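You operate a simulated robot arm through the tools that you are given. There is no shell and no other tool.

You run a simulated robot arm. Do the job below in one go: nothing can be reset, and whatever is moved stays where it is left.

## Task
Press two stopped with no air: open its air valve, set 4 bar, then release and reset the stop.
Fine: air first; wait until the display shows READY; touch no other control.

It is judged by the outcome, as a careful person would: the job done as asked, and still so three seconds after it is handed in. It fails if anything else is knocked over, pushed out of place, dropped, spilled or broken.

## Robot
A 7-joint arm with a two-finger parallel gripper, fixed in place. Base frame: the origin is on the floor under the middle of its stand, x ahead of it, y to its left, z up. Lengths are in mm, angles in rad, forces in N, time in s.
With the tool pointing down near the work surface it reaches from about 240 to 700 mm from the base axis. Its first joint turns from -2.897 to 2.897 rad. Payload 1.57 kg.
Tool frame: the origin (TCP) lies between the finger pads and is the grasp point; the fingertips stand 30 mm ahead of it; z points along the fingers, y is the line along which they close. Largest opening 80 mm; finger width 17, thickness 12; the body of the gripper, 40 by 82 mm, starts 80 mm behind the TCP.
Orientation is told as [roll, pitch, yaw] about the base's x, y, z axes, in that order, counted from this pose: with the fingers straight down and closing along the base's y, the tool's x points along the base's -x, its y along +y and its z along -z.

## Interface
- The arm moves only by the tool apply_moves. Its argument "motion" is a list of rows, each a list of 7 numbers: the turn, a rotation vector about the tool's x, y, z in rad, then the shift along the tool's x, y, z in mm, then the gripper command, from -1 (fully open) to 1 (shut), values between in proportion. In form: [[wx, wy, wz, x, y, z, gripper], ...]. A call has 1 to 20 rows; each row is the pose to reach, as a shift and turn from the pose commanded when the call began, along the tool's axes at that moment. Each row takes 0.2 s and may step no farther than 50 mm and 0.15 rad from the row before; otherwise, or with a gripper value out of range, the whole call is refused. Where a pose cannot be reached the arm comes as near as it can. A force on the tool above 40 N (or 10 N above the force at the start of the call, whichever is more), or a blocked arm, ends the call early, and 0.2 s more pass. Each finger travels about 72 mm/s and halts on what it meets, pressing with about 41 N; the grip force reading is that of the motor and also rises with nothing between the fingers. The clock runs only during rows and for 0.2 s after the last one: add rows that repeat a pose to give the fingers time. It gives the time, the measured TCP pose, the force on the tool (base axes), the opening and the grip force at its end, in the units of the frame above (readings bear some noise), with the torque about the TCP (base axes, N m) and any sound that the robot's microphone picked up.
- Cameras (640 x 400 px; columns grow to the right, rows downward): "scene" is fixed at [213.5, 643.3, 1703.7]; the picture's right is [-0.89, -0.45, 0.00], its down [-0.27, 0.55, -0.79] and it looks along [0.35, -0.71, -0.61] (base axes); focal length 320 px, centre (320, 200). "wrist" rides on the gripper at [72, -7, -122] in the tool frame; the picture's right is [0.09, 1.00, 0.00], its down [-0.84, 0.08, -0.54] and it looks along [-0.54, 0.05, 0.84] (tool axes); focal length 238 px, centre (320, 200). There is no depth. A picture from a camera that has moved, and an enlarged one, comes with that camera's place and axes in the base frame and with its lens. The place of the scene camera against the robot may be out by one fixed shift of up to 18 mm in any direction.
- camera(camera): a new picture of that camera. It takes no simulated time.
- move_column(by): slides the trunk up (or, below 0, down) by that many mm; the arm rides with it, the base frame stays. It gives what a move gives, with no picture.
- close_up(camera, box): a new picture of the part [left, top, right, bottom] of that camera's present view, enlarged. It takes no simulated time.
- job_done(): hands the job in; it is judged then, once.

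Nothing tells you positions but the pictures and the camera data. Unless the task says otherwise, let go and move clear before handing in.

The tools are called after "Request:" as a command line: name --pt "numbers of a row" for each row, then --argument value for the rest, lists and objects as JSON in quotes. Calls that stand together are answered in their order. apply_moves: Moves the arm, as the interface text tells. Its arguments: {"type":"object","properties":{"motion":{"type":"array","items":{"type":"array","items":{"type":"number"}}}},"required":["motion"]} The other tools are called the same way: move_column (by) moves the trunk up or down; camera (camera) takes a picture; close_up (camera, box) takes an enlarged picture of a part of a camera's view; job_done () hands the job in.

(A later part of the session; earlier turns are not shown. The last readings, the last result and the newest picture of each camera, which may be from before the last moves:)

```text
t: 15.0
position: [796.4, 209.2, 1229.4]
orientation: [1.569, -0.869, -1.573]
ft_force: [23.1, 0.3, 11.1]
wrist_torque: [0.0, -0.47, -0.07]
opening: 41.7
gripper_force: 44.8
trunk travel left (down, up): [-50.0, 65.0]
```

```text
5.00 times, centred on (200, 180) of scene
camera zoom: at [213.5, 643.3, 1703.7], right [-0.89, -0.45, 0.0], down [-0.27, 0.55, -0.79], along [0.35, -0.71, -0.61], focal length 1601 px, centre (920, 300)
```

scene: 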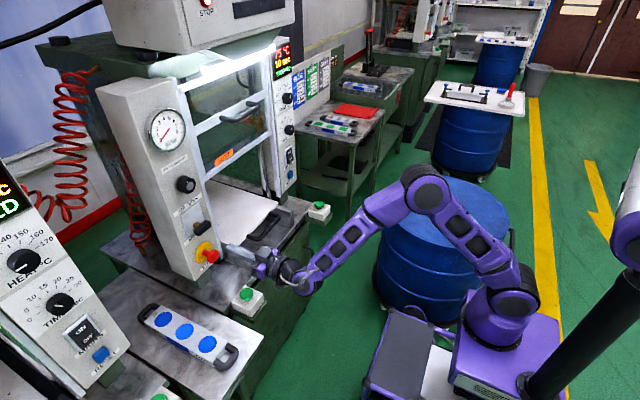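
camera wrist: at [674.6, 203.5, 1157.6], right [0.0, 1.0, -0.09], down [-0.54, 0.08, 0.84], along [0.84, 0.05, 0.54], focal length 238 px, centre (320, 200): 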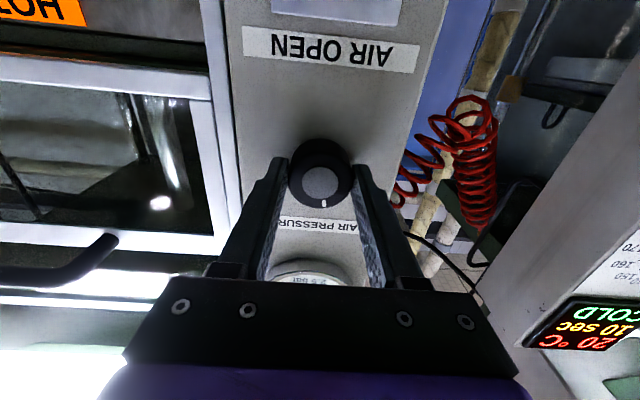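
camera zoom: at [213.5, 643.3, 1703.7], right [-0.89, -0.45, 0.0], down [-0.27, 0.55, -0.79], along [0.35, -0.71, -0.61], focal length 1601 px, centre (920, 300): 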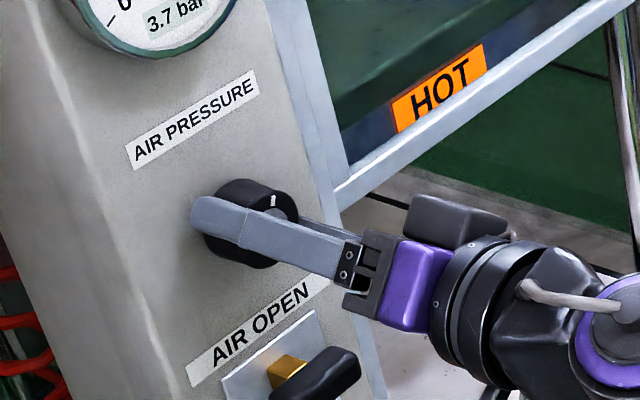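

3.7 bar now, roughly 1.7 bar per rad. I'll turn another 0.15 rad, then pause and re-read.

Request:
apply_moves --pt "0 0 0.08 0 0 0 1" --pt "0 0 0.15 0 0 0 1" --pt "0 0 0.15 0 0 0 1" --pt "0 0 0.15 0 0 0 1"

Request:
close_up --camera "scene" --box '[140, 95, 200, 155]'

```text
t: 16.0
position: [796.2, 209.3, 1228.0]
orientation: [1.57, -0.719, -1.574]
ft_force: [30.9, -1.2, 15.5]
wrist_torque: [-0.03, -0.51, -0.02]
opening: 41.4
gripper_force: 45.3
trunk travel left (down, up): [-50.0, 65.0]
```

```text
6.67 times, centred on (170, 125) of scene
camera zoom: at [213.5, 643.3, 1703.7], right [-0.89, -0.45, 0.0], down [-0.27, 0.55, -0.79], along [0.35, -0.71, -0.61], focal length 2134 px, centre (1320, 700)
```

zoom: 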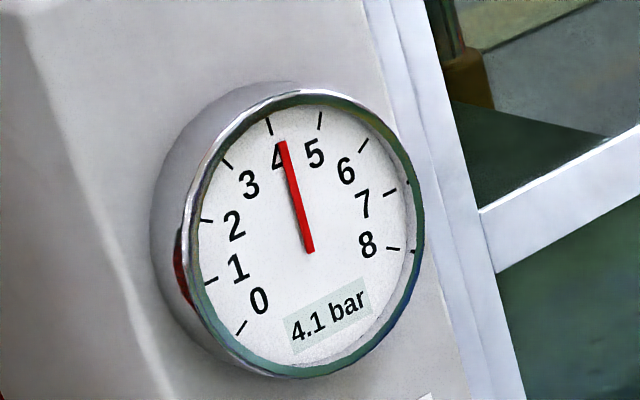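

It reads 4.1 bar, slightly over. I'll turn back by about 0.05 rad and re-check.

Request:
apply_moves --pt "0 0 -0.05 0 0 0 1" --pt "0 0 -0.05 0 0 0 1" --pt "0 0 -0.05 0 0 0 1"

Request:
close_up --camera "scene" --box '[140, 95, 200, 155]'

```text
t: 16.8
position: [795.9, 209.2, 1229.6]
orientation: [1.568, -0.77, -1.572]
ft_force: [21.5, -4.3, 12.2]
wrist_torque: [0.01, -0.41, -0.22]
opening: 41.6
gripper_force: 45.0
trunk travel left (down, up): [-50.0, 65.0]
```

```text
6.67 times, centred on (170, 125) of scene
camera zoom: at [213.5, 643.3, 1703.7], right [-0.89, -0.45, 0.0], down [-0.27, 0.55, -0.79], along [0.35, -0.71, -0.61], focal length 2134 px, centre (1320, 700)
```

zoom: 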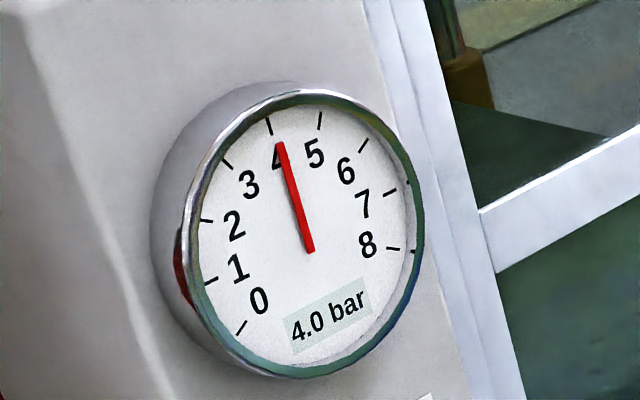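

The gauge reads 4.0 bar. I'll release the knob, check the reading, then back away straight.

Request:
apply_moves --pt "0 0 0 0 0 0 0.3" --pt "0 0 0 0 0 0 -0.5" --pt "0 0 0 0 0 0 -0.5"

Request:
close_up --camera "scene" --box '[140, 95, 200, 155]'

Request:
close_up --camera "scene" --box '[150, 140, 250, 220]'

```text
t: 17.6
position: [794.2, 211.0, 1226.9]
orientation: [1.565, -0.769, -1.566]
ft_force: [-0.3, 0.9, 0.5]
wrist_torque: [-0.01, 0.0, -0.02]
opening: 60.0
gripper_force: 0.2
trunk travel left (down, up): [-50.0, 65.0]
```

```text
6.67 times, centred on (170, 125) of scene
camera zoom: at [213.5, 643.3, 1703.7], right [-0.89, -0.45, 0.0], down [-0.27, 0.55, -0.79], along [0.35, -0.71, -0.61], focal length 2134 px, centre (1320, 700)
```

zoom: 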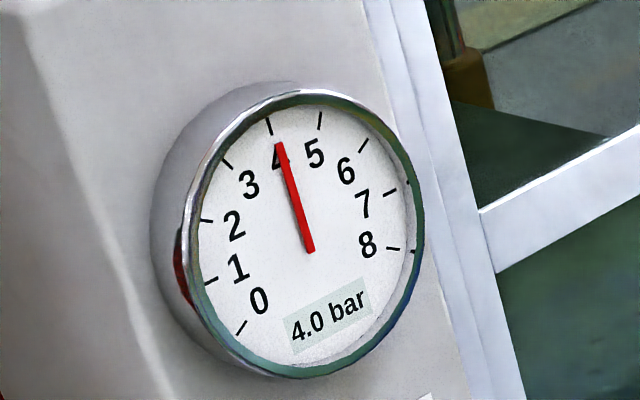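

```text
5.00 times, centred on (200, 180) of scene
camera zoom: at [213.5, 643.3, 1703.7], right [-0.89, -0.45, 0.0], down [-0.27, 0.55, -0.79], along [0.35, -0.71, -0.61], focal length 1601 px, centre (920, 300)
```

zoom: 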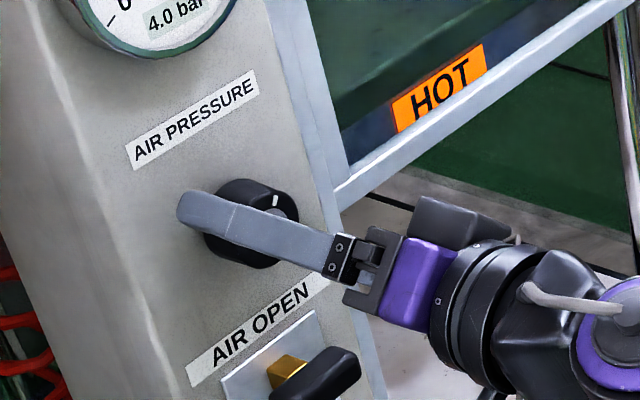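

The pressure stays at 4.0 bar with the knob released. Next I'll back away, level the hand's roll and go down in front of the stop for a look.

Request:
apply_moves --pt "0 0 0 0 0 -40 -0.5" --pt "0 0 0 0 0 -85 -0.5" --pt "0 0 -0.13 30 -31 -100 -0.5" --pt "0 0 -0.26 60 -62 -100 -0.6" --pt "0 0 -0.39 90 -93 -100 -0.6" --pt "0 0 -0.52 120 -124 -100 -0.6" --pt "0 0 -0.66 151 -155.7 -100 -0.6" --pt "0 0 -0.8 151 -155.7 -100 -0.6"

Request:
camera --camera "wrist"

Request:
camera --camera "scene"

Request:
close_up --camera "scene" --box '[130, 90, 290, 290]'

```text
t: 19.4
position: [693.4, 209.7, 1010.9]
orientation: [-0.789, -1.568, 0.787]
ft_force: [-0.3, 0.3, -0.5]
wrist_torque: [-0.01, -0.02, 0.02]
opening: 64.3
gripper_force: 0.1
trunk travel left (down, up): [-50.0, 65.0]
```

```text
taken
camera wrist: at [572.5, 204.1, 939.2], right [0.0, 1.0, -0.09], down [-0.54, 0.08, 0.84], along [0.84, 0.05, 0.54], focal length 238 px, centre (320, 200)
```

wrist: 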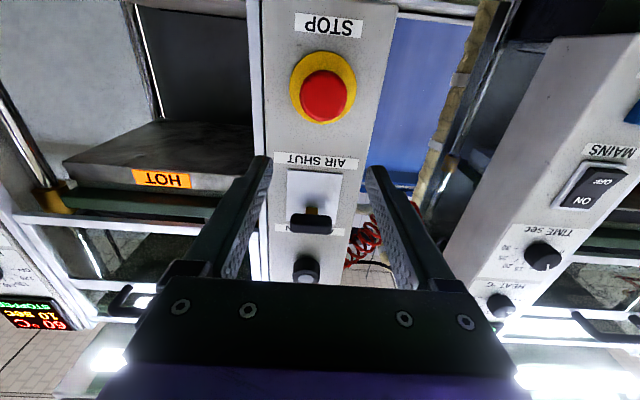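

```text
taken
```

scene: 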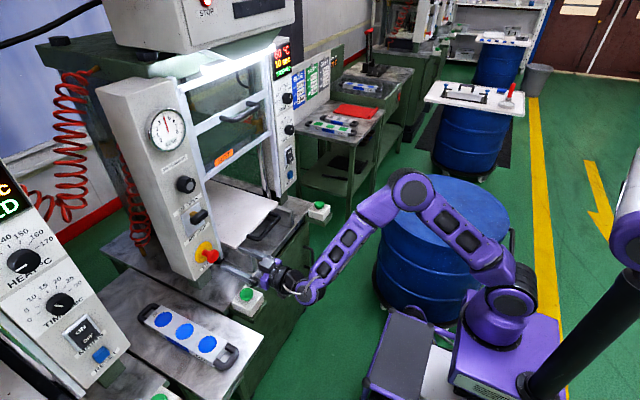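

```text
2.00 times, centred on (210, 190) of scene
camera zoom: at [213.5, 643.3, 1703.7], right [-0.89, -0.45, 0.0], down [-0.27, 0.55, -0.79], along [0.35, -0.71, -0.61], focal length 640 px, centre (540, 220)
```

zoom: 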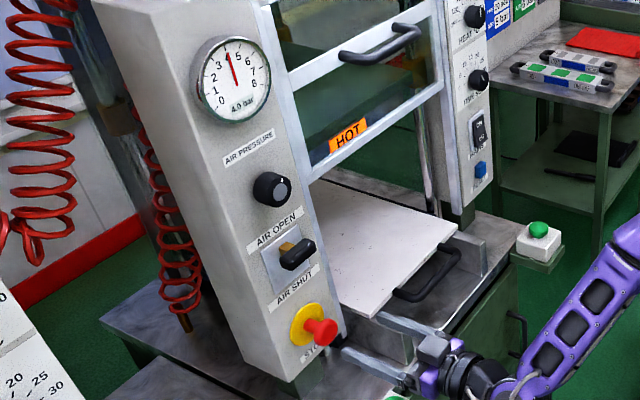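

The gauge holds 4.0 bar and the stop head is in plain view. I'll zoom on it to find its centre, depth and any markings.

Request:
close_up --camera "wrist" --box '[270, 40, 380, 140]'

Request:
close_up --camera "scene" --box '[180, 230, 240, 280]'

Request:
close_up --camera "wrist" --box '[0, 280, 80, 340]'

```text
4.00 times, centred on (325, 90) of wrist
camera zoom: at [572.5, 204.1, 939.2], right [0.0, 1.0, -0.09], down [-0.54, 0.08, 0.84], along [0.84, 0.05, 0.54], focal length 953 px, centre (300, 640)
```

zoom: 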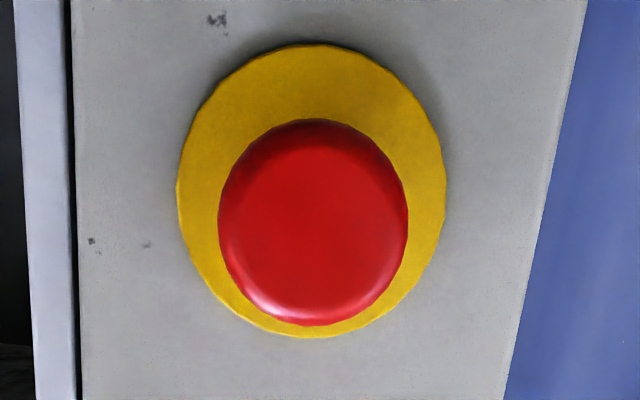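

```text
8.00 times, centred on (210, 255) of scene
camera zoom: at [213.5, 643.3, 1703.7], right [-0.89, -0.45, 0.0], down [-0.27, 0.55, -0.79], along [0.35, -0.71, -0.61], focal length 2561 px, centre (1200, -240)
```

zoom: 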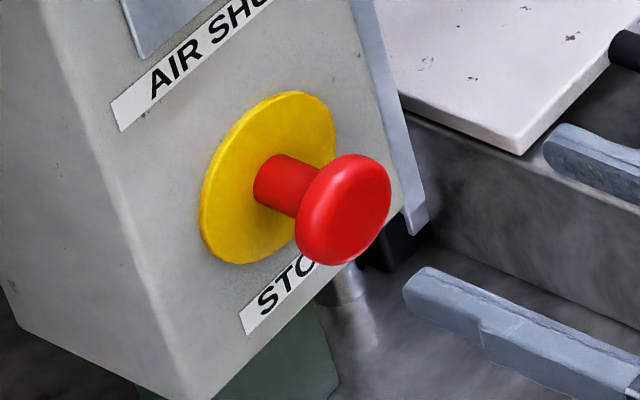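

```text
6.67 times, centred on (40, 310) of wrist
camera zoom: at [572.5, 204.1, 939.2], right [0.0, 1.0, -0.09], down [-0.54, 0.08, 0.84], along [0.84, 0.05, 0.54], focal length 1589 px, centre (2187, -533)
```

zoom: 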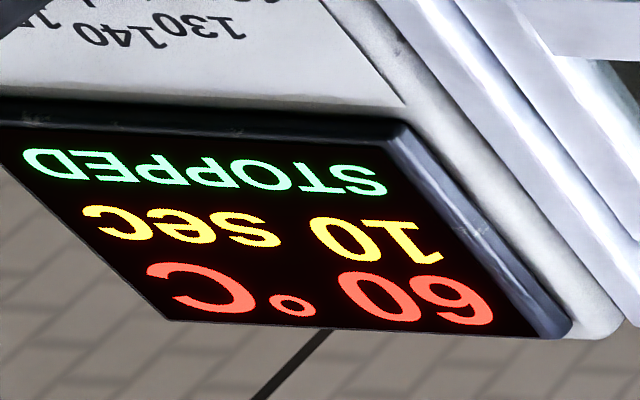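

The stop head is centred at about (y 210, z 974), front at x≈787, with no visible arrows. I'll line up and advance with open fingers around it without touching its face.

Request:
apply_moves --pt "0 0 0 20 -1 0 -0.6" --pt "0 0 0 37 -1 10 -0.6" --pt "0 0 0 37 -1 40 -0.6" --pt "0 0 0 37 -1 65 -0.6" --pt "0 0 0 37 -1 83 -0.6"

Request:
camera --camera "wrist"

Request:
close_up --camera "scene" --box '[170, 210, 270, 290]'

```text
t: 20.6
position: [779.9, 210.0, 974.8]
orientation: [-0.109, -1.567, 0.111]
ft_force: [0.2, -0.2, 0.4]
wrist_torque: [-0.02, 0.0, 0.0]
opening: 64.2
gripper_force: 0.0
trunk travel left (down, up): [-50.0, 65.0]
```

```text
taken
camera wrist: at [657.0, 203.8, 903.9], right [0.0, 1.0, -0.09], down [-0.54, 0.08, 0.84], along [0.84, 0.05, 0.54], focal length 238 px, centre (320, 200)
```

wrist: 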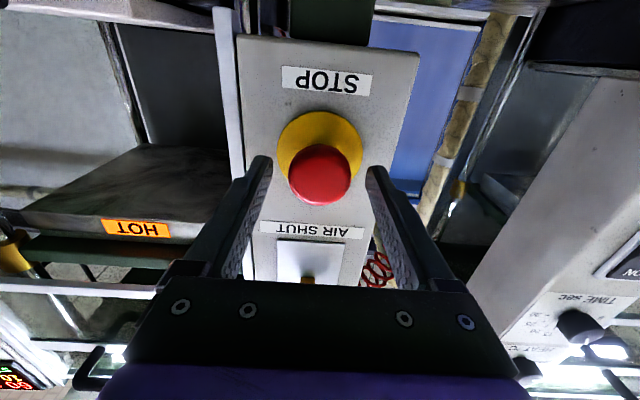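

```text
5.00 times, centred on (220, 250) of scene
camera zoom: at [213.5, 643.3, 1703.7], right [-0.89, -0.45, 0.0], down [-0.27, 0.55, -0.79], along [0.35, -0.71, -0.61], focal length 1601 px, centre (820, -50)
```

zoom: 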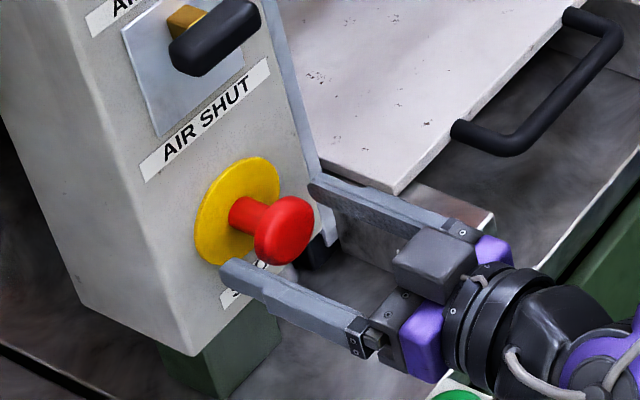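

The fingers straddle the stop head with no contact. I'll close on it and twist clockwise gently.

Request:
apply_moves --pt "0 0 0 0 0 0 0.2" --pt "0 0 0 0 0 0 1" --pt "0 0 0 0 0 0 1"

Request:
close_up --camera "scene" --box '[170, 210, 270, 290]'

```text
t: 21.4
position: [778.0, 210.3, 975.7]
orientation: [0.103, -1.568, -0.102]
ft_force: [0.9, -1.8, -1.1]
wrist_torque: [0.01, 0.07, -0.02]
opening: 39.9
gripper_force: 44.7
trunk travel left (down, up): [-50.0, 65.0]
```

```text
5.00 times, centred on (220, 250) of scene
camera zoom: at [213.5, 643.3, 1703.7], right [-0.89, -0.45, 0.0], down [-0.27, 0.55, -0.79], along [0.35, -0.71, -0.61], focal length 1601 px, centre (820, -50)
```

zoom: 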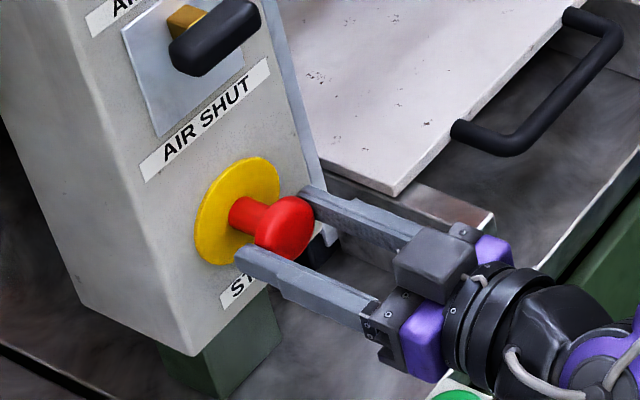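

Gripped at 40 mm. Now a gentle clockwise twist of 0.4 rad.

Request:
apply_moves --pt "0 0 0.08 0 0 0 1" --pt "0 0 0.16 0 0 0 1" --pt "0 0 0.24 0 0 0 1" --pt "0 0 0.32 0 0 0 1" --pt "0 0 0.4 0 0 0 1" --pt "0 0 0.4 0 0 0 1"

Request:
close_up --camera "scene" --box '[170, 210, 270, 290]'

Request:
close_up --camera "scene" --box '[265, 30, 305, 80]'

```text
t: 22.8
position: [776.9, 209.2, 974.4]
orientation: [1.564, -1.168, -1.565]
ft_force: [3.9, 4.8, -0.7]
wrist_torque: [-0.08, -0.01, 0.16]
opening: 39.9
gripper_force: 45.1
trunk travel left (down, up): [-50.0, 65.0]
```

```text
5.00 times, centred on (220, 250) of scene
camera zoom: at [213.5, 643.3, 1703.7], right [-0.89, -0.45, 0.0], down [-0.27, 0.55, -0.79], along [0.35, -0.71, -0.61], focal length 1601 px, centre (820, -50)
```

zoom: 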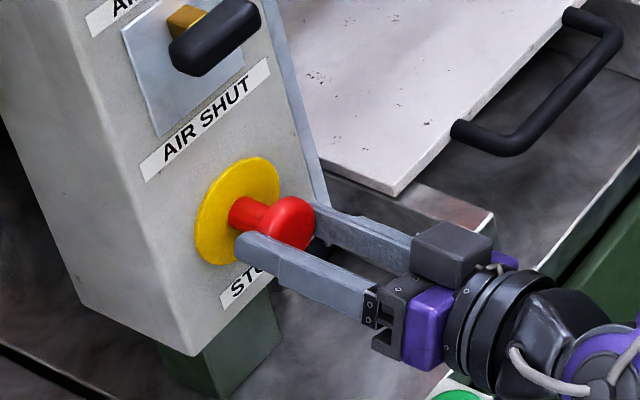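

```text
8.00 times, centred on (285, 55) of scene
camera zoom: at [213.5, 643.3, 1703.7], right [-0.89, -0.45, 0.0], down [-0.27, 0.55, -0.79], along [0.35, -0.71, -0.61], focal length 2561 px, centre (600, 1360)
```

zoom: 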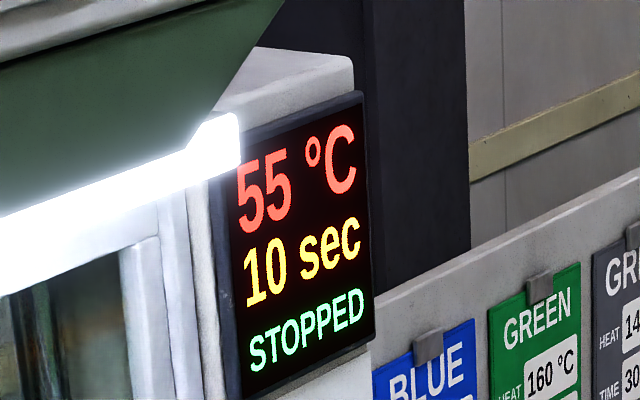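

It turned easily with little torque; the display still reads STOPPED. I'll keep twisting clockwise to see if it releases.

Request:
apply_moves --pt "0 0 0.1 0 0 0 1" --pt "0 0 0.2 0 0 0 1" --pt "0 0 0.3 0 0 0 1" --pt "0 0 0.4 0 0 0 1" --pt "0 0 0.4 0 0 0 1"

Request:
close_up --camera "scene" --box '[170, 210, 270, 290]'

Request:
camera --camera "wrist"

Request:
close_up --camera "scene" --box '[265, 30, 305, 80]'

```text
t: 23.9
position: [778.8, 209.6, 977.3]
orientation: [1.528, -0.777, -1.571]
ft_force: [-14.0, -4.7, -2.5]
wrist_torque: [0.05, 0.04, -0.42]
opening: 40.0
gripper_force: 44.4
out of reach, approached as far as the arm can: row 4, 5
trunk travel left (down, up): [-50.0, 65.0]
stopped in row 5: the force on the tool passed its limit at 43 N (the readings are from after the stop); the commanded pose is now the measured one
```

```text
5.00 times, centred on (220, 250) of scene
camera zoom: at [213.5, 643.3, 1703.7], right [-0.89, -0.45, 0.0], down [-0.27, 0.55, -0.79], along [0.35, -0.71, -0.61], focal length 1601 px, centre (820, -50)
```

zoom: 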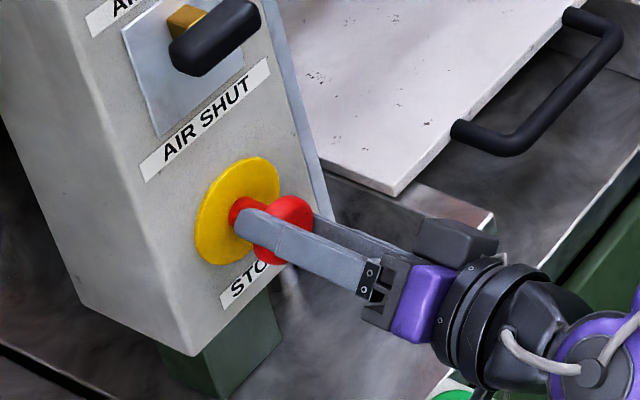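

```text
taken
camera wrist: at [657.9, 259.8, 926.6], right [0.04, 0.76, 0.64], down [-0.54, -0.53, 0.66], along [0.84, -0.38, 0.39], focal length 238 px, centre (320, 200)
```

wrist: 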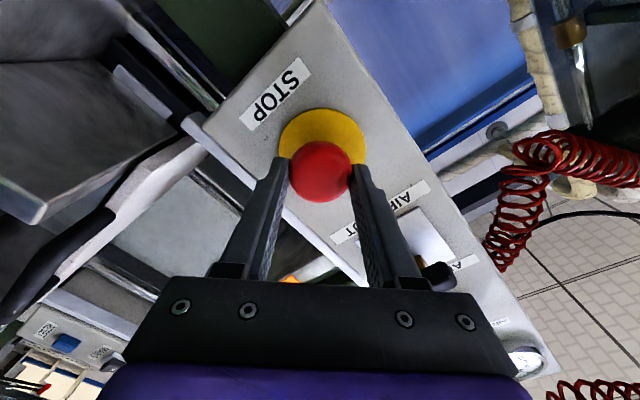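

```text
8.00 times, centred on (285, 55) of scene
camera zoom: at [213.5, 643.3, 1703.7], right [-0.89, -0.45, 0.0], down [-0.27, 0.55, -0.79], along [0.35, -0.71, -0.61], focal length 2561 px, centre (600, 1360)
```

zoom: 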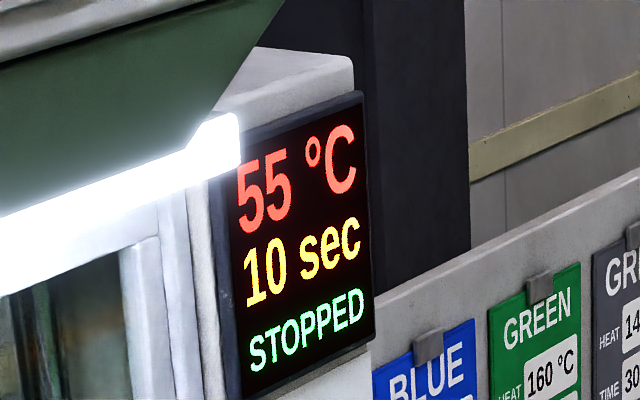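

The wrist reached its joint limit, so the twist ended at about 45°. I'll compare the stop's shape now with the earlier view, and with the neighbouring press's stop.

Request:
close_up --camera "scene" --box '[180, 230, 240, 280]'

Request:
close_up --camera "wrist" --box '[260, 90, 380, 230]'

```text
8.00 times, centred on (210, 255) of scene
camera zoom: at [213.5, 643.3, 1703.7], right [-0.89, -0.45, 0.0], down [-0.27, 0.55, -0.79], along [0.35, -0.71, -0.61], focal length 2561 px, centre (1200, -240)
```

zoom: 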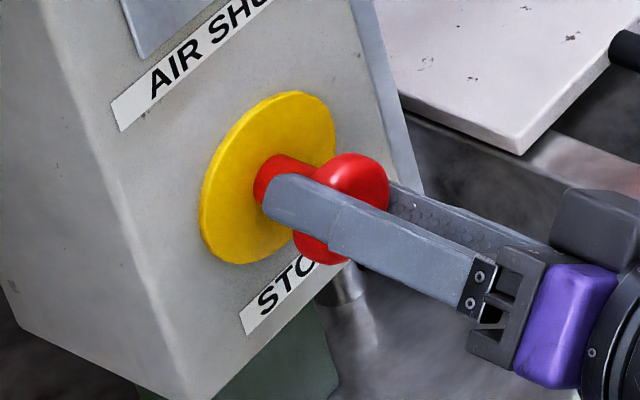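

```text
2.86 times, centred on (320, 160) of wrist
camera zoom: at [657.9, 259.8, 926.6], right [0.04, 0.76, 0.64], down [-0.54, -0.53, 0.66], along [0.84, -0.38, 0.39], focal length 681 px, centre (320, 314)
```

zoom: 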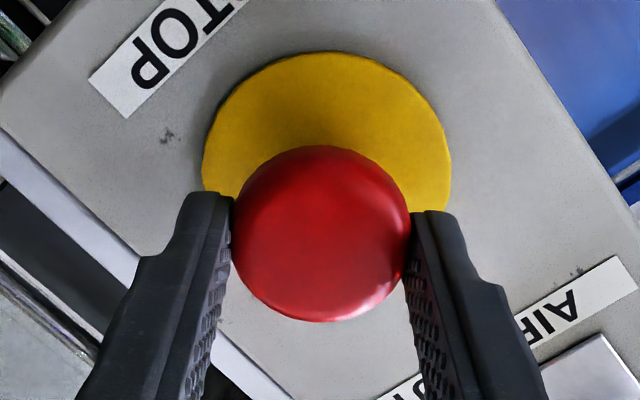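

The head hasn't visibly shifted yet, but it turned with the fingers and now pushes outward a little. I'll open the fingers and see whether it pops out.

Request:
apply_moves --pt "0 0 0 0 0 0 0.2" --pt "0 0 0 0 0 0 -0.6" --pt "0 0 0 0 0 0 -0.6"

Request:
close_up --camera "scene" --box '[180, 230, 240, 280]'

Request:
close_up --camera "wrist" --box '[260, 90, 380, 230]'

Request:
close_up --camera "scene" --box '[265, 30, 305, 80]'

```text
t: 24.7
position: [780.6, 210.8, 978.0]
orientation: [1.53, -0.776, -1.571]
ft_force: [0.0, -1.0, 0.4]
wrist_torque: [-0.02, -0.02, 0.0]
opening: 64.3
gripper_force: 0.1
trunk travel left (down, up): [-50.0, 65.0]
```

```text
8.00 times, centred on (210, 255) of scene
camera zoom: at [213.5, 643.3, 1703.7], right [-0.89, -0.45, 0.0], down [-0.27, 0.55, -0.79], along [0.35, -0.71, -0.61], focal length 2561 px, centre (1200, -240)
```

zoom: 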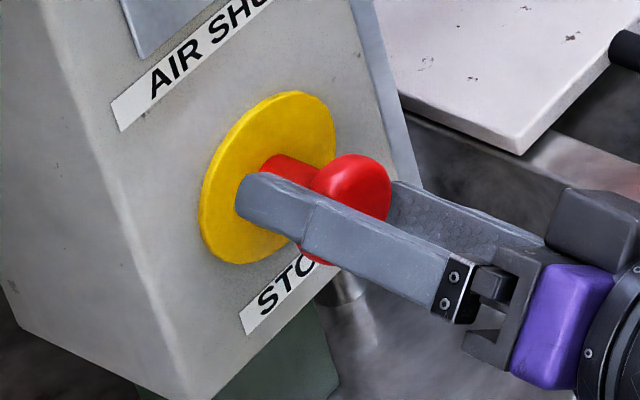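

```text
2.86 times, centred on (320, 160) of wrist
camera zoom: at [658.6, 260.9, 927.2], right [0.04, 0.76, 0.64], down [-0.54, -0.53, 0.66], along [0.84, -0.37, 0.39], focal length 681 px, centre (320, 314)
```

zoom: 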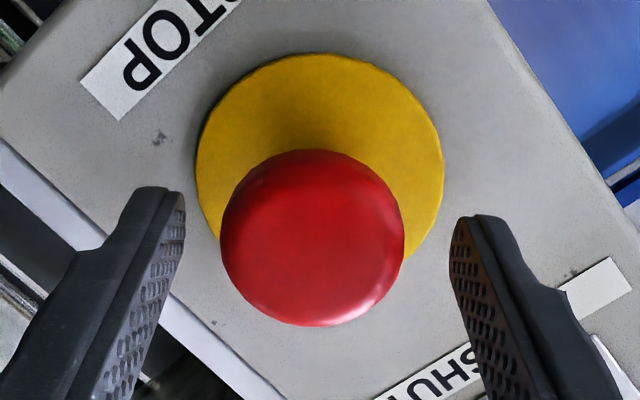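

```text
8.00 times, centred on (285, 55) of scene
camera zoom: at [213.5, 643.3, 1703.7], right [-0.89, -0.45, 0.0], down [-0.27, 0.55, -0.79], along [0.35, -0.71, -0.61], focal length 2561 px, centre (600, 1360)
```

zoom: 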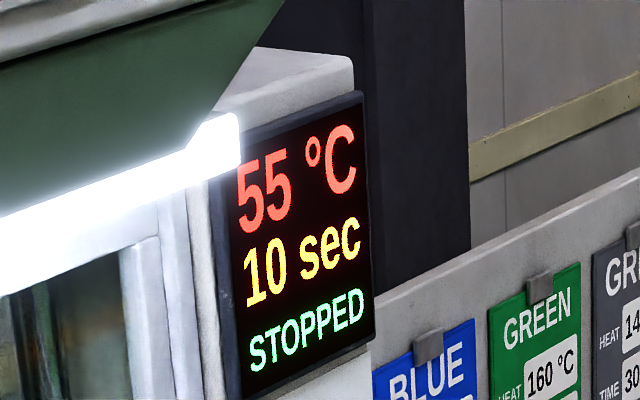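

The stop looks unchanged after the twist. Before trying anything else I'll look at the other "STOP" on the box at the top of the scene and elsewhere for hints.

Request:
close_up --camera "scene" --box '[90, 0, 300, 60]'

Request:
close_up --camera "scene" --box '[370, 0, 470, 60]'

Request:
close_up --camera "scene" --box '[0, 150, 160, 400]'

```text
3.05 times, centred on (195, 30) of scene
camera zoom: at [213.5, 643.3, 1703.7], right [-0.89, -0.45, 0.0], down [-0.27, 0.55, -0.79], along [0.35, -0.71, -0.61], focal length 976 px, centre (701, 718)
```

zoom: 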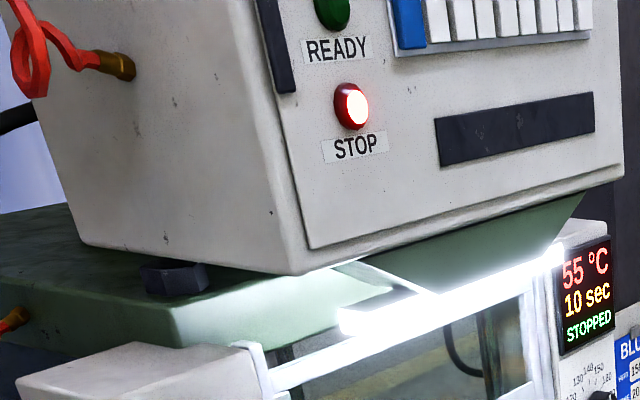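

```text
6.40 times, centred on (420, 30) of scene
camera zoom: at [213.5, 643.3, 1703.7], right [-0.89, -0.45, 0.0], down [-0.27, 0.55, -0.79], along [0.35, -0.71, -0.61], focal length 2049 px, centre (-320, 1288)
```

zoom: 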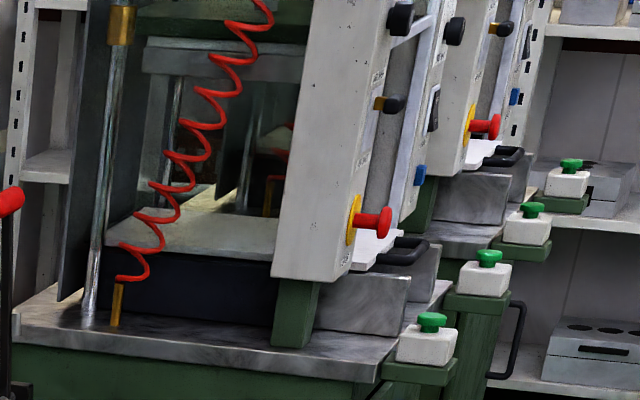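

```text
1.60 times, centred on (80, 275) of scene
camera zoom: at [213.5, 643.3, 1703.7], right [-0.89, -0.45, 0.0], down [-0.27, 0.55, -0.79], along [0.35, -0.71, -0.61], focal length 512 px, centre (704, 80)
```

zoom: 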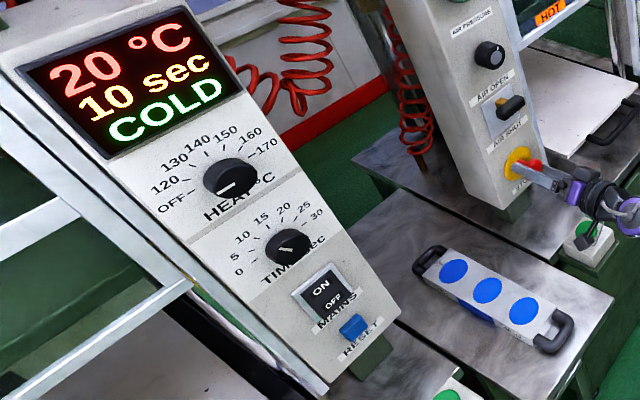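

Lamps on the press head confirm STOP is lit. The twist was limited by my wrist joint, so I'll turn the open hand back counter-clockwise around the head to get a much longer clockwise stroke.

Request:
apply_moves --pt "-0.0408 0 0 2 0 0 -0.6" --pt "-0.0408 0 0 2 0 0 -0.6"

Request:
close_up --camera "wrist" --box '[240, 80, 400, 240]'

```text
t: 25.3
position: [780.4, 210.1, 978.1]
orientation: [1.527, -0.777, -1.571]
ft_force: [0.2, -0.7, -0.3]
wrist_torque: [0.02, -0.01, -0.01]
opening: 63.9
gripper_force: 0.1
trunk travel left (down, up): [-50.0, 65.0]
```

```text
2.50 times, centred on (320, 160) of wrist
camera zoom: at [658.5, 260.8, 926.9], right [0.04, 0.76, 0.64], down [-0.54, -0.53, 0.66], along [0.84, -0.37, 0.39], focal length 596 px, centre (320, 300)
```

zoom: 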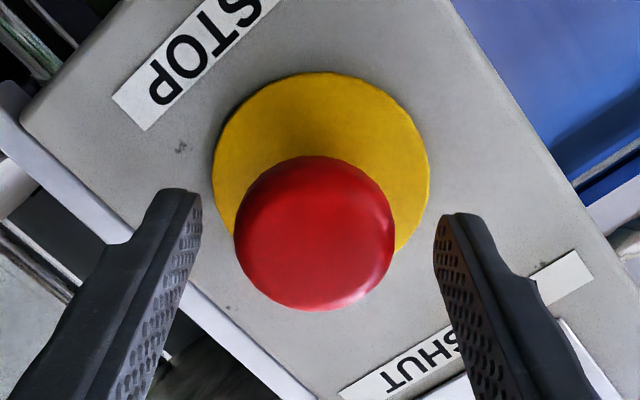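

Request:
apply_moves --pt "0 0 -0.14 0 0 0 -0.6" --pt "0 0 -0.28 0 0 0 -0.6" --pt "0 0 -0.42 0 0 0 -0.6" --pt "0 0 -0.56 0 0 0 -0.6" --pt "0 0 -0.7 0 0 0 -0.6" --pt "0 0 -0.8 0 0 0 -0.6"

Request:
close_up --camera "wrist" --box '[240, 80, 400, 240]'

```text
t: 26.7
position: [779.7, 210.9, 976.9]
orientation: [-1.531, -1.562, 1.531]
ft_force: [-0.2, 0.7, -0.2]
wrist_torque: [0.01, 0.0, -0.04]
opening: 63.9
gripper_force: 0.1
trunk travel left (down, up): [-50.0, 65.0]
```

```text
2.50 times, centred on (320, 160) of wrist
camera zoom: at [658.5, 204.2, 905.3], right [0.0, 0.99, -0.1], down [-0.54, 0.08, 0.84], along [0.84, 0.05, 0.54], focal length 596 px, centre (320, 300)
```

zoom: 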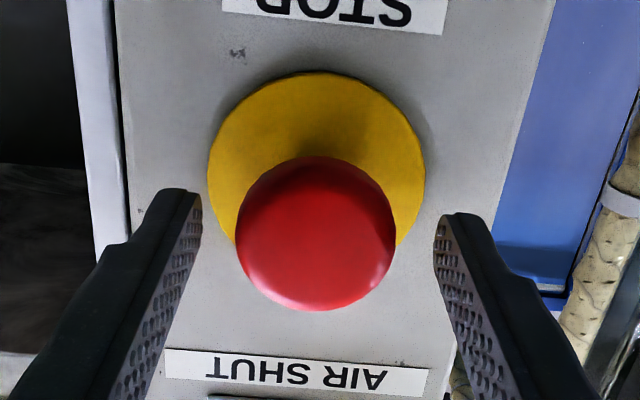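

Tilt is back to straight and the hand is centred. I'll continue the open hand counter-clockwise another 1.0 rad.

Request:
apply_moves --pt "0 0 -0.14 1 0 0 -0.6" --pt "0 0 -0.28 1 0 0 -0.6" --pt "0 0 -0.42 1 0 0 -0.6" --pt "0 0 -0.56 1 0 0 -0.6" --pt "0 0 -0.7 1 0 0 -0.6" --pt "0 0 -0.84 1 0 0 -0.6" --pt "0 0 -0.98 1 0 0 -0.6"

Request:
camera --camera "wrist"

Request:
close_up --camera "scene" --box '[170, 210, 270, 290]'

```text
t: 28.3
position: [780.2, 211.7, 974.3]
orientation: [-1.57, -0.581, 1.569]
ft_force: [0.3, 0.7, -0.2]
wrist_torque: [0.0, -0.01, -0.01]
opening: 63.9
gripper_force: 0.0
trunk travel left (down, up): [-50.0, 65.0]
```

```text
taken
camera wrist: at [658.5, 148.3, 942.2], right [0.0, 0.47, -0.88], down [-0.54, 0.74, 0.4], along [0.84, 0.48, 0.25], focal length 238 px, centre (320, 200)
```

wrist: 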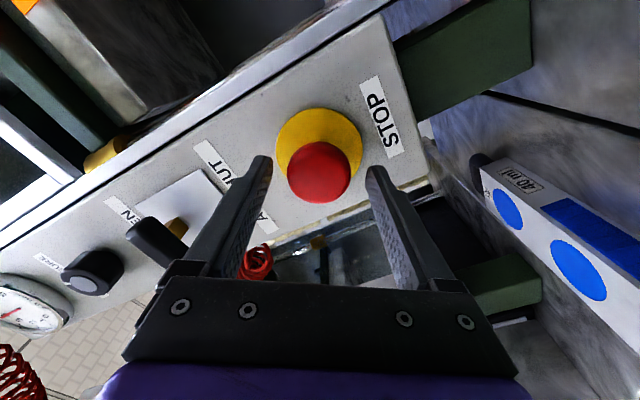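

```text
5.00 times, centred on (220, 250) of scene
camera zoom: at [213.5, 643.3, 1703.7], right [-0.89, -0.45, 0.0], down [-0.27, 0.55, -0.79], along [0.35, -0.71, -0.61], focal length 1601 px, centre (820, -50)
```

zoom: 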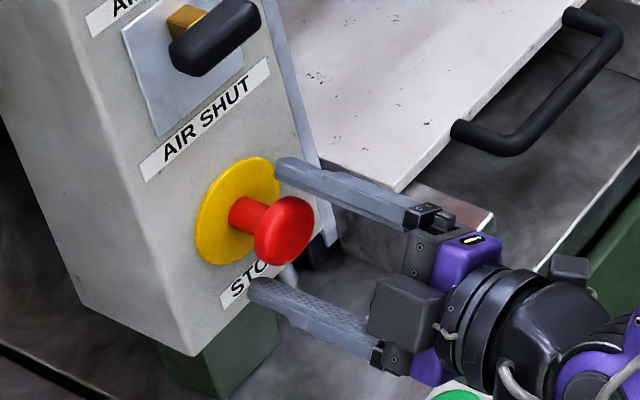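

The hand is centred at about −0.98 rad. I'll grip the head and twist clockwise in stages, reading the torque.

Request:
apply_moves --pt "0 0 0 0 0 0 0.2" --pt "0 0 0 0 0 0 1" --pt "0 0 0 0 0 0 1" --pt "0 0 0.12 0 0 0 1" --pt "0 0 0.24 0 0 0 1" --pt "0 0 0.36 0 0 0 1" --pt "0 0 0.48 0 0 0 1" --pt "0 0 0.6 0 0 0 1"

Request:
close_up --camera "scene" --box '[180, 230, 240, 280]'

```text
t: 30.1
position: [780.9, 210.4, 976.1]
orientation: [-1.573, -1.189, 1.573]
ft_force: [-1.6, -6.3, 5.9]
wrist_torque: [-0.84, -0.08, -0.12]
opening: 39.9
gripper_force: 45.4
trunk travel left (down, up): [-50.0, 65.0]
```

```text
8.00 times, centred on (210, 255) of scene
camera zoom: at [213.5, 643.3, 1703.7], right [-0.89, -0.45, 0.0], down [-0.27, 0.55, -0.79], along [0.35, -0.71, -0.61], focal length 2561 px, centre (1200, -240)
```

zoom: 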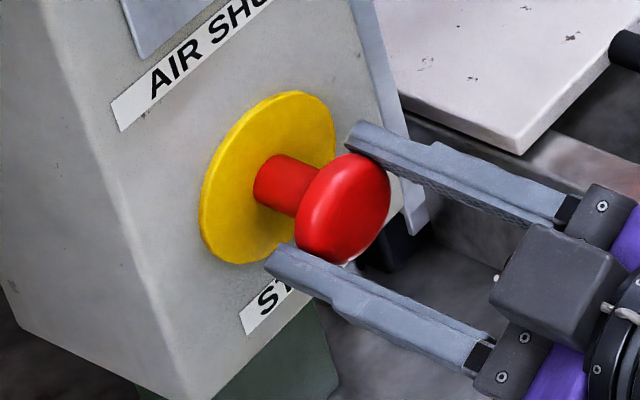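

Now there is clear resistance (0.84 N·m), so the head has reached its clockwise end. I'll check the display and lamps.

Request:
close_up --camera "scene" --box '[90, 0, 300, 100]'

Request:
camera --camera "wrist"

```text
3.05 times, centred on (195, 50) of scene
camera zoom: at [213.5, 643.3, 1703.7], right [-0.89, -0.45, 0.0], down [-0.27, 0.55, -0.79], along [0.35, -0.71, -0.61], focal length 976 px, centre (701, 657)
```

zoom: 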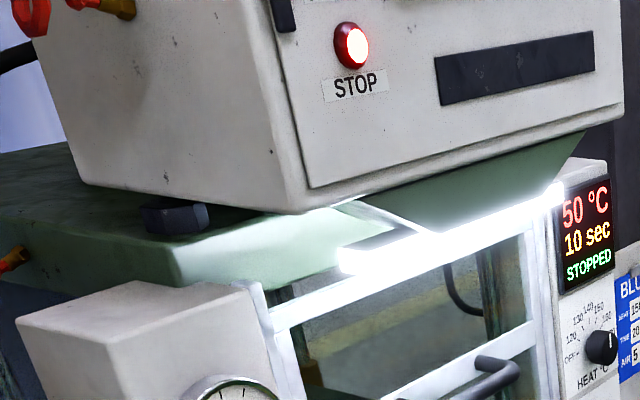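

```text
taken
camera wrist: at [659.0, 177.8, 912.6], right [0.0, 0.89, -0.46], down [-0.54, 0.39, 0.75], along [0.84, 0.25, 0.48], focal length 238 px, centre (320, 200)
```

wrist: 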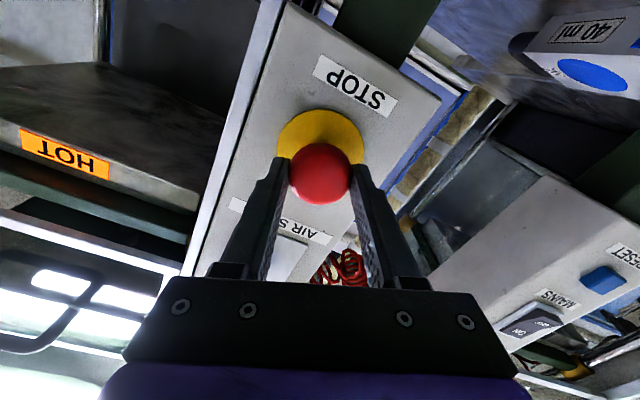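

The display still says STOPPED, as expected before a reset. While still holding the head I'll ease off the torque and pull gently outward to see whether it comes out.

Request:
apply_moves --pt "0 0 -0.05 0 0 0 1" --pt "0 0 -0.05 0 0 -2 1" --pt "0 0 -0.05 0 0 -4 1" --pt "0 0 -0.05 0 0 -6 1"

Request:
close_up --camera "scene" --box '[180, 230, 240, 280]'

Request:
close_up --camera "scene" --box '[265, 30, 305, 80]'

```text
t: 31.1
position: [774.5, 210.2, 975.5]
orientation: [-1.572, -1.135, 1.571]
ft_force: [-2.4, -13.4, 4.5]
wrist_torque: [-0.17, 0.04, -0.29]
opening: 40.1
gripper_force: 44.6
trunk travel left (down, up): [-50.0, 65.0]
```

```text
8.00 times, centred on (210, 255) of scene
camera zoom: at [213.5, 643.3, 1703.7], right [-0.89, -0.45, 0.0], down [-0.27, 0.55, -0.79], along [0.35, -0.71, -0.61], focal length 2561 px, centre (1200, -240)
```

zoom: 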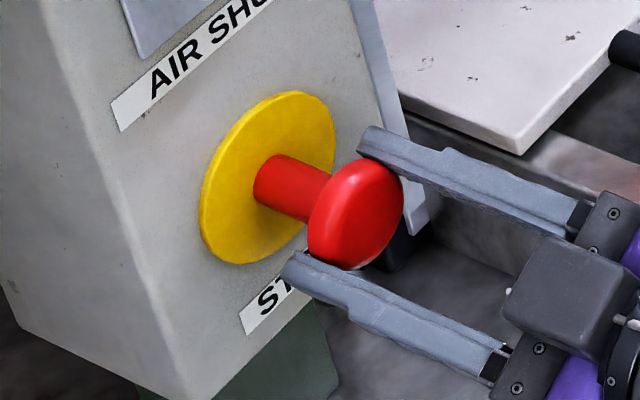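

```text
8.00 times, centred on (285, 55) of scene
camera zoom: at [213.5, 643.3, 1703.7], right [-0.89, -0.45, 0.0], down [-0.27, 0.55, -0.79], along [0.35, -0.71, -0.61], focal length 2561 px, centre (600, 1360)
```

zoom: 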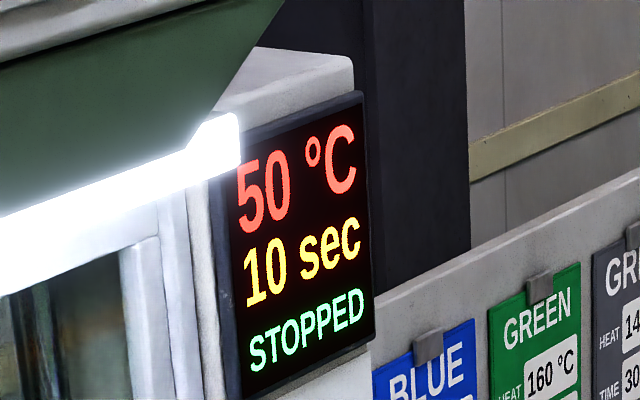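

The head slid outward with the fingers (about 5–6 mm), so it releases by pulling. I'll continue gently until it stops.

Request:
apply_moves --pt "0 0 0 0 0 -2 1" --pt "0 0 0 0 0 -4 1" --pt "0 0 0 0 0 -6 1" --pt "0 0 0 0 0 -8 1"

Request:
close_up --camera "scene" --box '[180, 230, 240, 280]'

Request:
close_up --camera "scene" --box '[265, 30, 305, 80]'

```text
t: 32.1
position: [769.2, 209.5, 974.7]
orientation: [-1.576, -1.137, 1.573]
ft_force: [37.0, -10.4, 5.8]
wrist_torque: [-0.07, -0.11, -0.07]
opening: 40.1
gripper_force: 45.1
trunk travel left (down, up): [-50.0, 65.0]
```

```text
8.00 times, centred on (210, 255) of scene
camera zoom: at [213.5, 643.3, 1703.7], right [-0.89, -0.45, 0.0], down [-0.27, 0.55, -0.79], along [0.35, -0.71, -0.61], focal length 2561 px, centre (1200, -240)
```

zoom: 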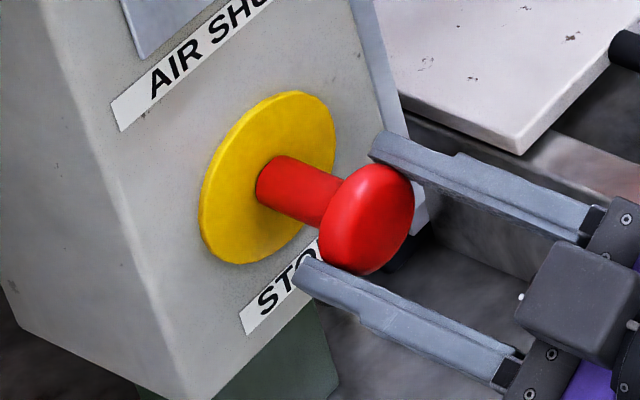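

```text
8.00 times, centred on (285, 55) of scene
camera zoom: at [213.5, 643.3, 1703.7], right [-0.89, -0.45, 0.0], down [-0.27, 0.55, -0.79], along [0.35, -0.71, -0.61], focal length 2561 px, centre (600, 1360)
```

zoom: 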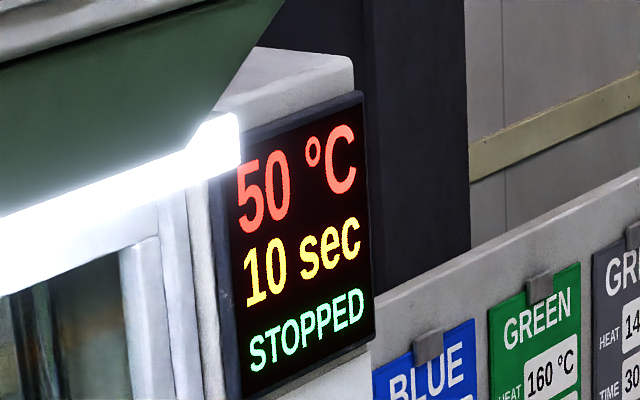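

The head is now fully out (end stop at 37 N, about 10 mm travel). I'll release it without pushing, and check it stays out.

Request:
apply_moves --pt "0 0 0 0 0 0 0.2" --pt "0 0 0 0 0 0 -0.6" --pt "0 0 0 0 0 0 -0.6"

Request:
close_up --camera "scene" --box '[180, 230, 240, 280]'

Request:
close_up --camera "wrist" --box '[240, 80, 400, 240]'

```text
t: 32.9
position: [766.1, 214.2, 974.3]
orientation: [-1.566, -1.135, 1.57]
ft_force: [0.0, 0.0, -0.5]
wrist_torque: [0.0, -0.04, 0.01]
opening: 63.9
gripper_force: 0.1
trunk travel left (down, up): [-50.0, 65.0]
```

```text
8.00 times, centred on (210, 255) of scene
camera zoom: at [213.5, 643.3, 1703.7], right [-0.89, -0.45, 0.0], down [-0.27, 0.55, -0.79], along [0.35, -0.71, -0.61], focal length 2561 px, centre (1200, -240)
```

zoom: 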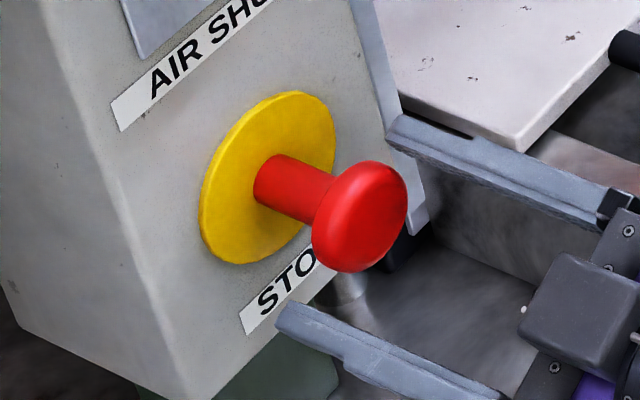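

```text
2.50 times, centred on (320, 160) of wrist
camera zoom: at [643.7, 177.7, 912.7], right [0.0, 0.86, -0.5], down [-0.54, 0.42, 0.73], along [0.84, 0.28, 0.47], focal length 596 px, centre (320, 300)
```

zoom: 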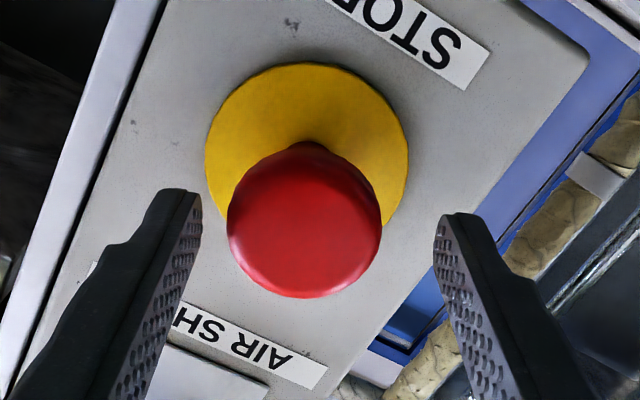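

The stop stays out after release. Next I'll back away, close the fingers, roll the hand so the camera clears the green buttons below, and head for the blue RESET at about (825, −290, 964).

Request:
apply_moves --pt "0 0 0 0 0 -35 -0.6" --pt "0 0 0 0 0 -75 -0.6" --pt "0 0 0 0 0 -115 -0.6" --pt "0 0 0 0 0 -146 -0.6" --pt "0 0 -0.14 1.8 -26.7 -146 0" --pt "0 0 -0.28 3.6 -53.4 -146 1" --pt "0 0 -0.42 5.4 -80 -146 1" --pt "0 0 -0.56 7.2 -106.7 -146 1" --pt "0 0 -0.7 9 -133.4 -146 1" --pt "0 0 -0.84 10.8 -160 -146 1" --pt "0 0 -0.98 12.6 -186.8 -146 1" --pt "0 0 -1.12 14.3 -213.5 -146 1"

Request:
camera --camera "scene"

Request:
camera --camera "wrist"

```text
t: 35.5
position: [607.2, 53.1, 1074.5]
orientation: [-1.503, -0.19, 1.559]
ft_force: [-1.6, -2.6, 2.2]
wrist_torque: [-0.02, 0.15, 0.23]
opening: 0.0
gripper_force: 21.4
out of reach, approached as far as the arm can: row 9, 10, 11, 12
trunk travel left (down, up): [-50.0, 65.0]
```

```text
taken
```

scene: 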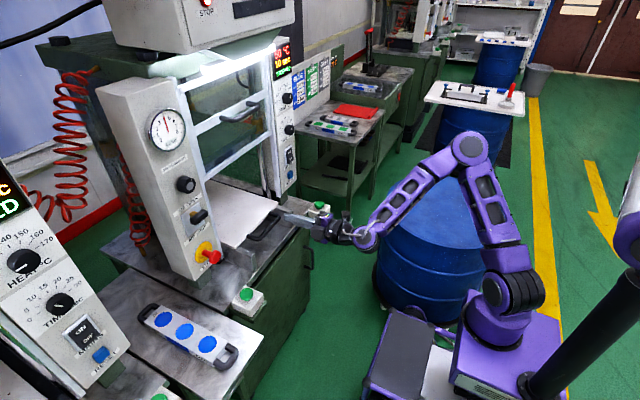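

```text
taken
camera wrist: at [486.0, -18.5, 1076.2], right [-0.07, 0.1, -0.99], down [-0.54, 0.84, 0.12], along [0.84, 0.54, 0.0], focal length 238 px, centre (320, 200)
```

wrist: 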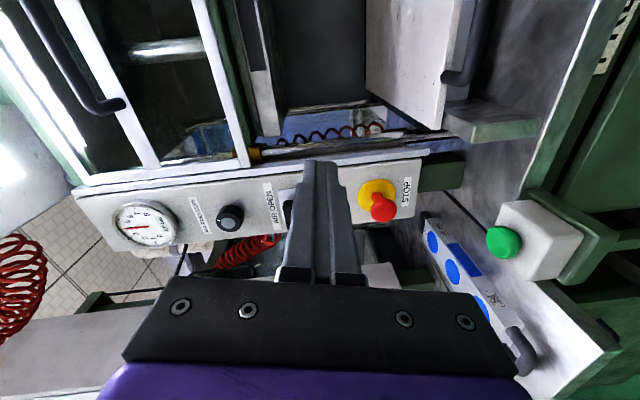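

I ran into a wrist joint limit with that roll, so I'll roll back toward the camera-below orientation while staying high, and re-check.

Request:
apply_moves --pt "0 0 0.14 0 0 0 1" --pt "0 0 0.28 0 0 0 1" --pt "0 0 0.42 0 0 0 1" --pt "0 0 0.56 0 0 0 1" --pt "0 0 0.7 0 0 0 1" --pt "0 0 0.84 0 0 0 1" --pt "0 0 0.98 0 0 0 1" --pt "0 0 1.12 0 0 0 1" --pt "0 0 1.26 0 0 0 1" --pt "0 0 1.4 0 0 0 1" --pt "0 0 1.53 0 0 0 1"

Request:
camera --camera "scene"

Request:
camera --camera "wrist"

```text
t: 37.9
position: [612.5, 53.7, 1073.6]
orientation: [1.143, -1.406, -1.149]
ft_force: [0.2, 0.3, -0.8]
wrist_torque: [0.0, 0.03, -0.05]
opening: 0.0
gripper_force: 20.9
trunk travel left (down, up): [-50.0, 65.0]
```

```text
taken
```

scene: 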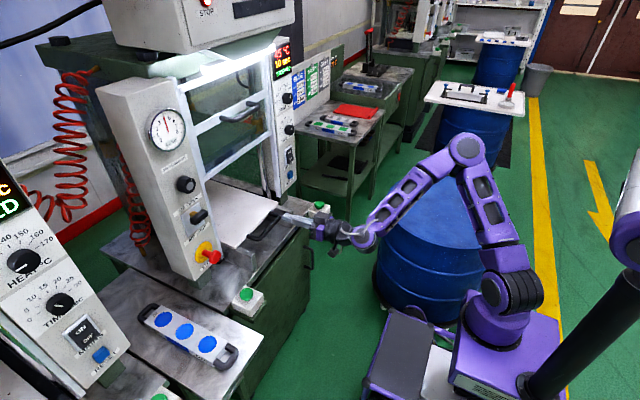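

```text
taken
camera wrist: at [486.0, 57.9, 1010.4], right [0.0, 1.0, 0.06], down [-0.48, -0.05, 0.87], along [0.88, -0.03, 0.48], focal length 238 px, centre (320, 200)
```

wrist: 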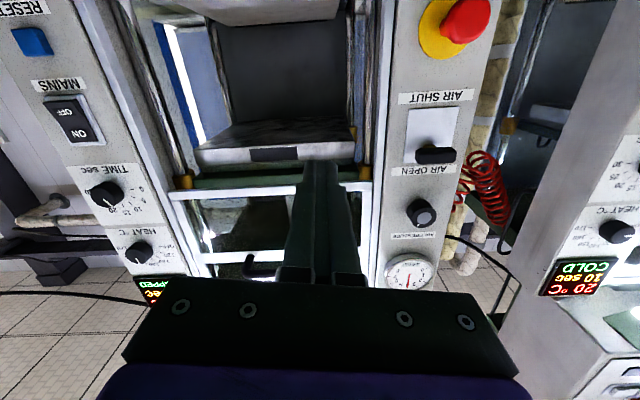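

The pose is valid again at (612, 54, 1074), with RESET visible at upper left of the picture. I'll square up the roll, tilt the tool slightly down and move across toward RESET staying back from the press.

Request:
apply_moves --pt "0 0 -0.08 0 0 0 1" --pt "0 0 -0.165 0 0 0 1" --pt "0 0 -0.165 0 -30 0 1" --pt "0 0 -0.165 6 -70 0 1" --pt "0 0 -0.165 14 -110 0 1"

```text
t: 39.1
position: [612.6, 53.6, 1072.0]
orientation: [-0.229, -1.499, 0.23]
ft_force: [-0.1, -0.2, -0.2]
wrist_torque: [0.01, 0.0, -0.02]
opening: 0.1
gripper_force: 21.8
out of reach, approached as far as the arm can: row 1, 3, 4, 5
trunk travel left (down, up): [-50.0, 65.0]
```

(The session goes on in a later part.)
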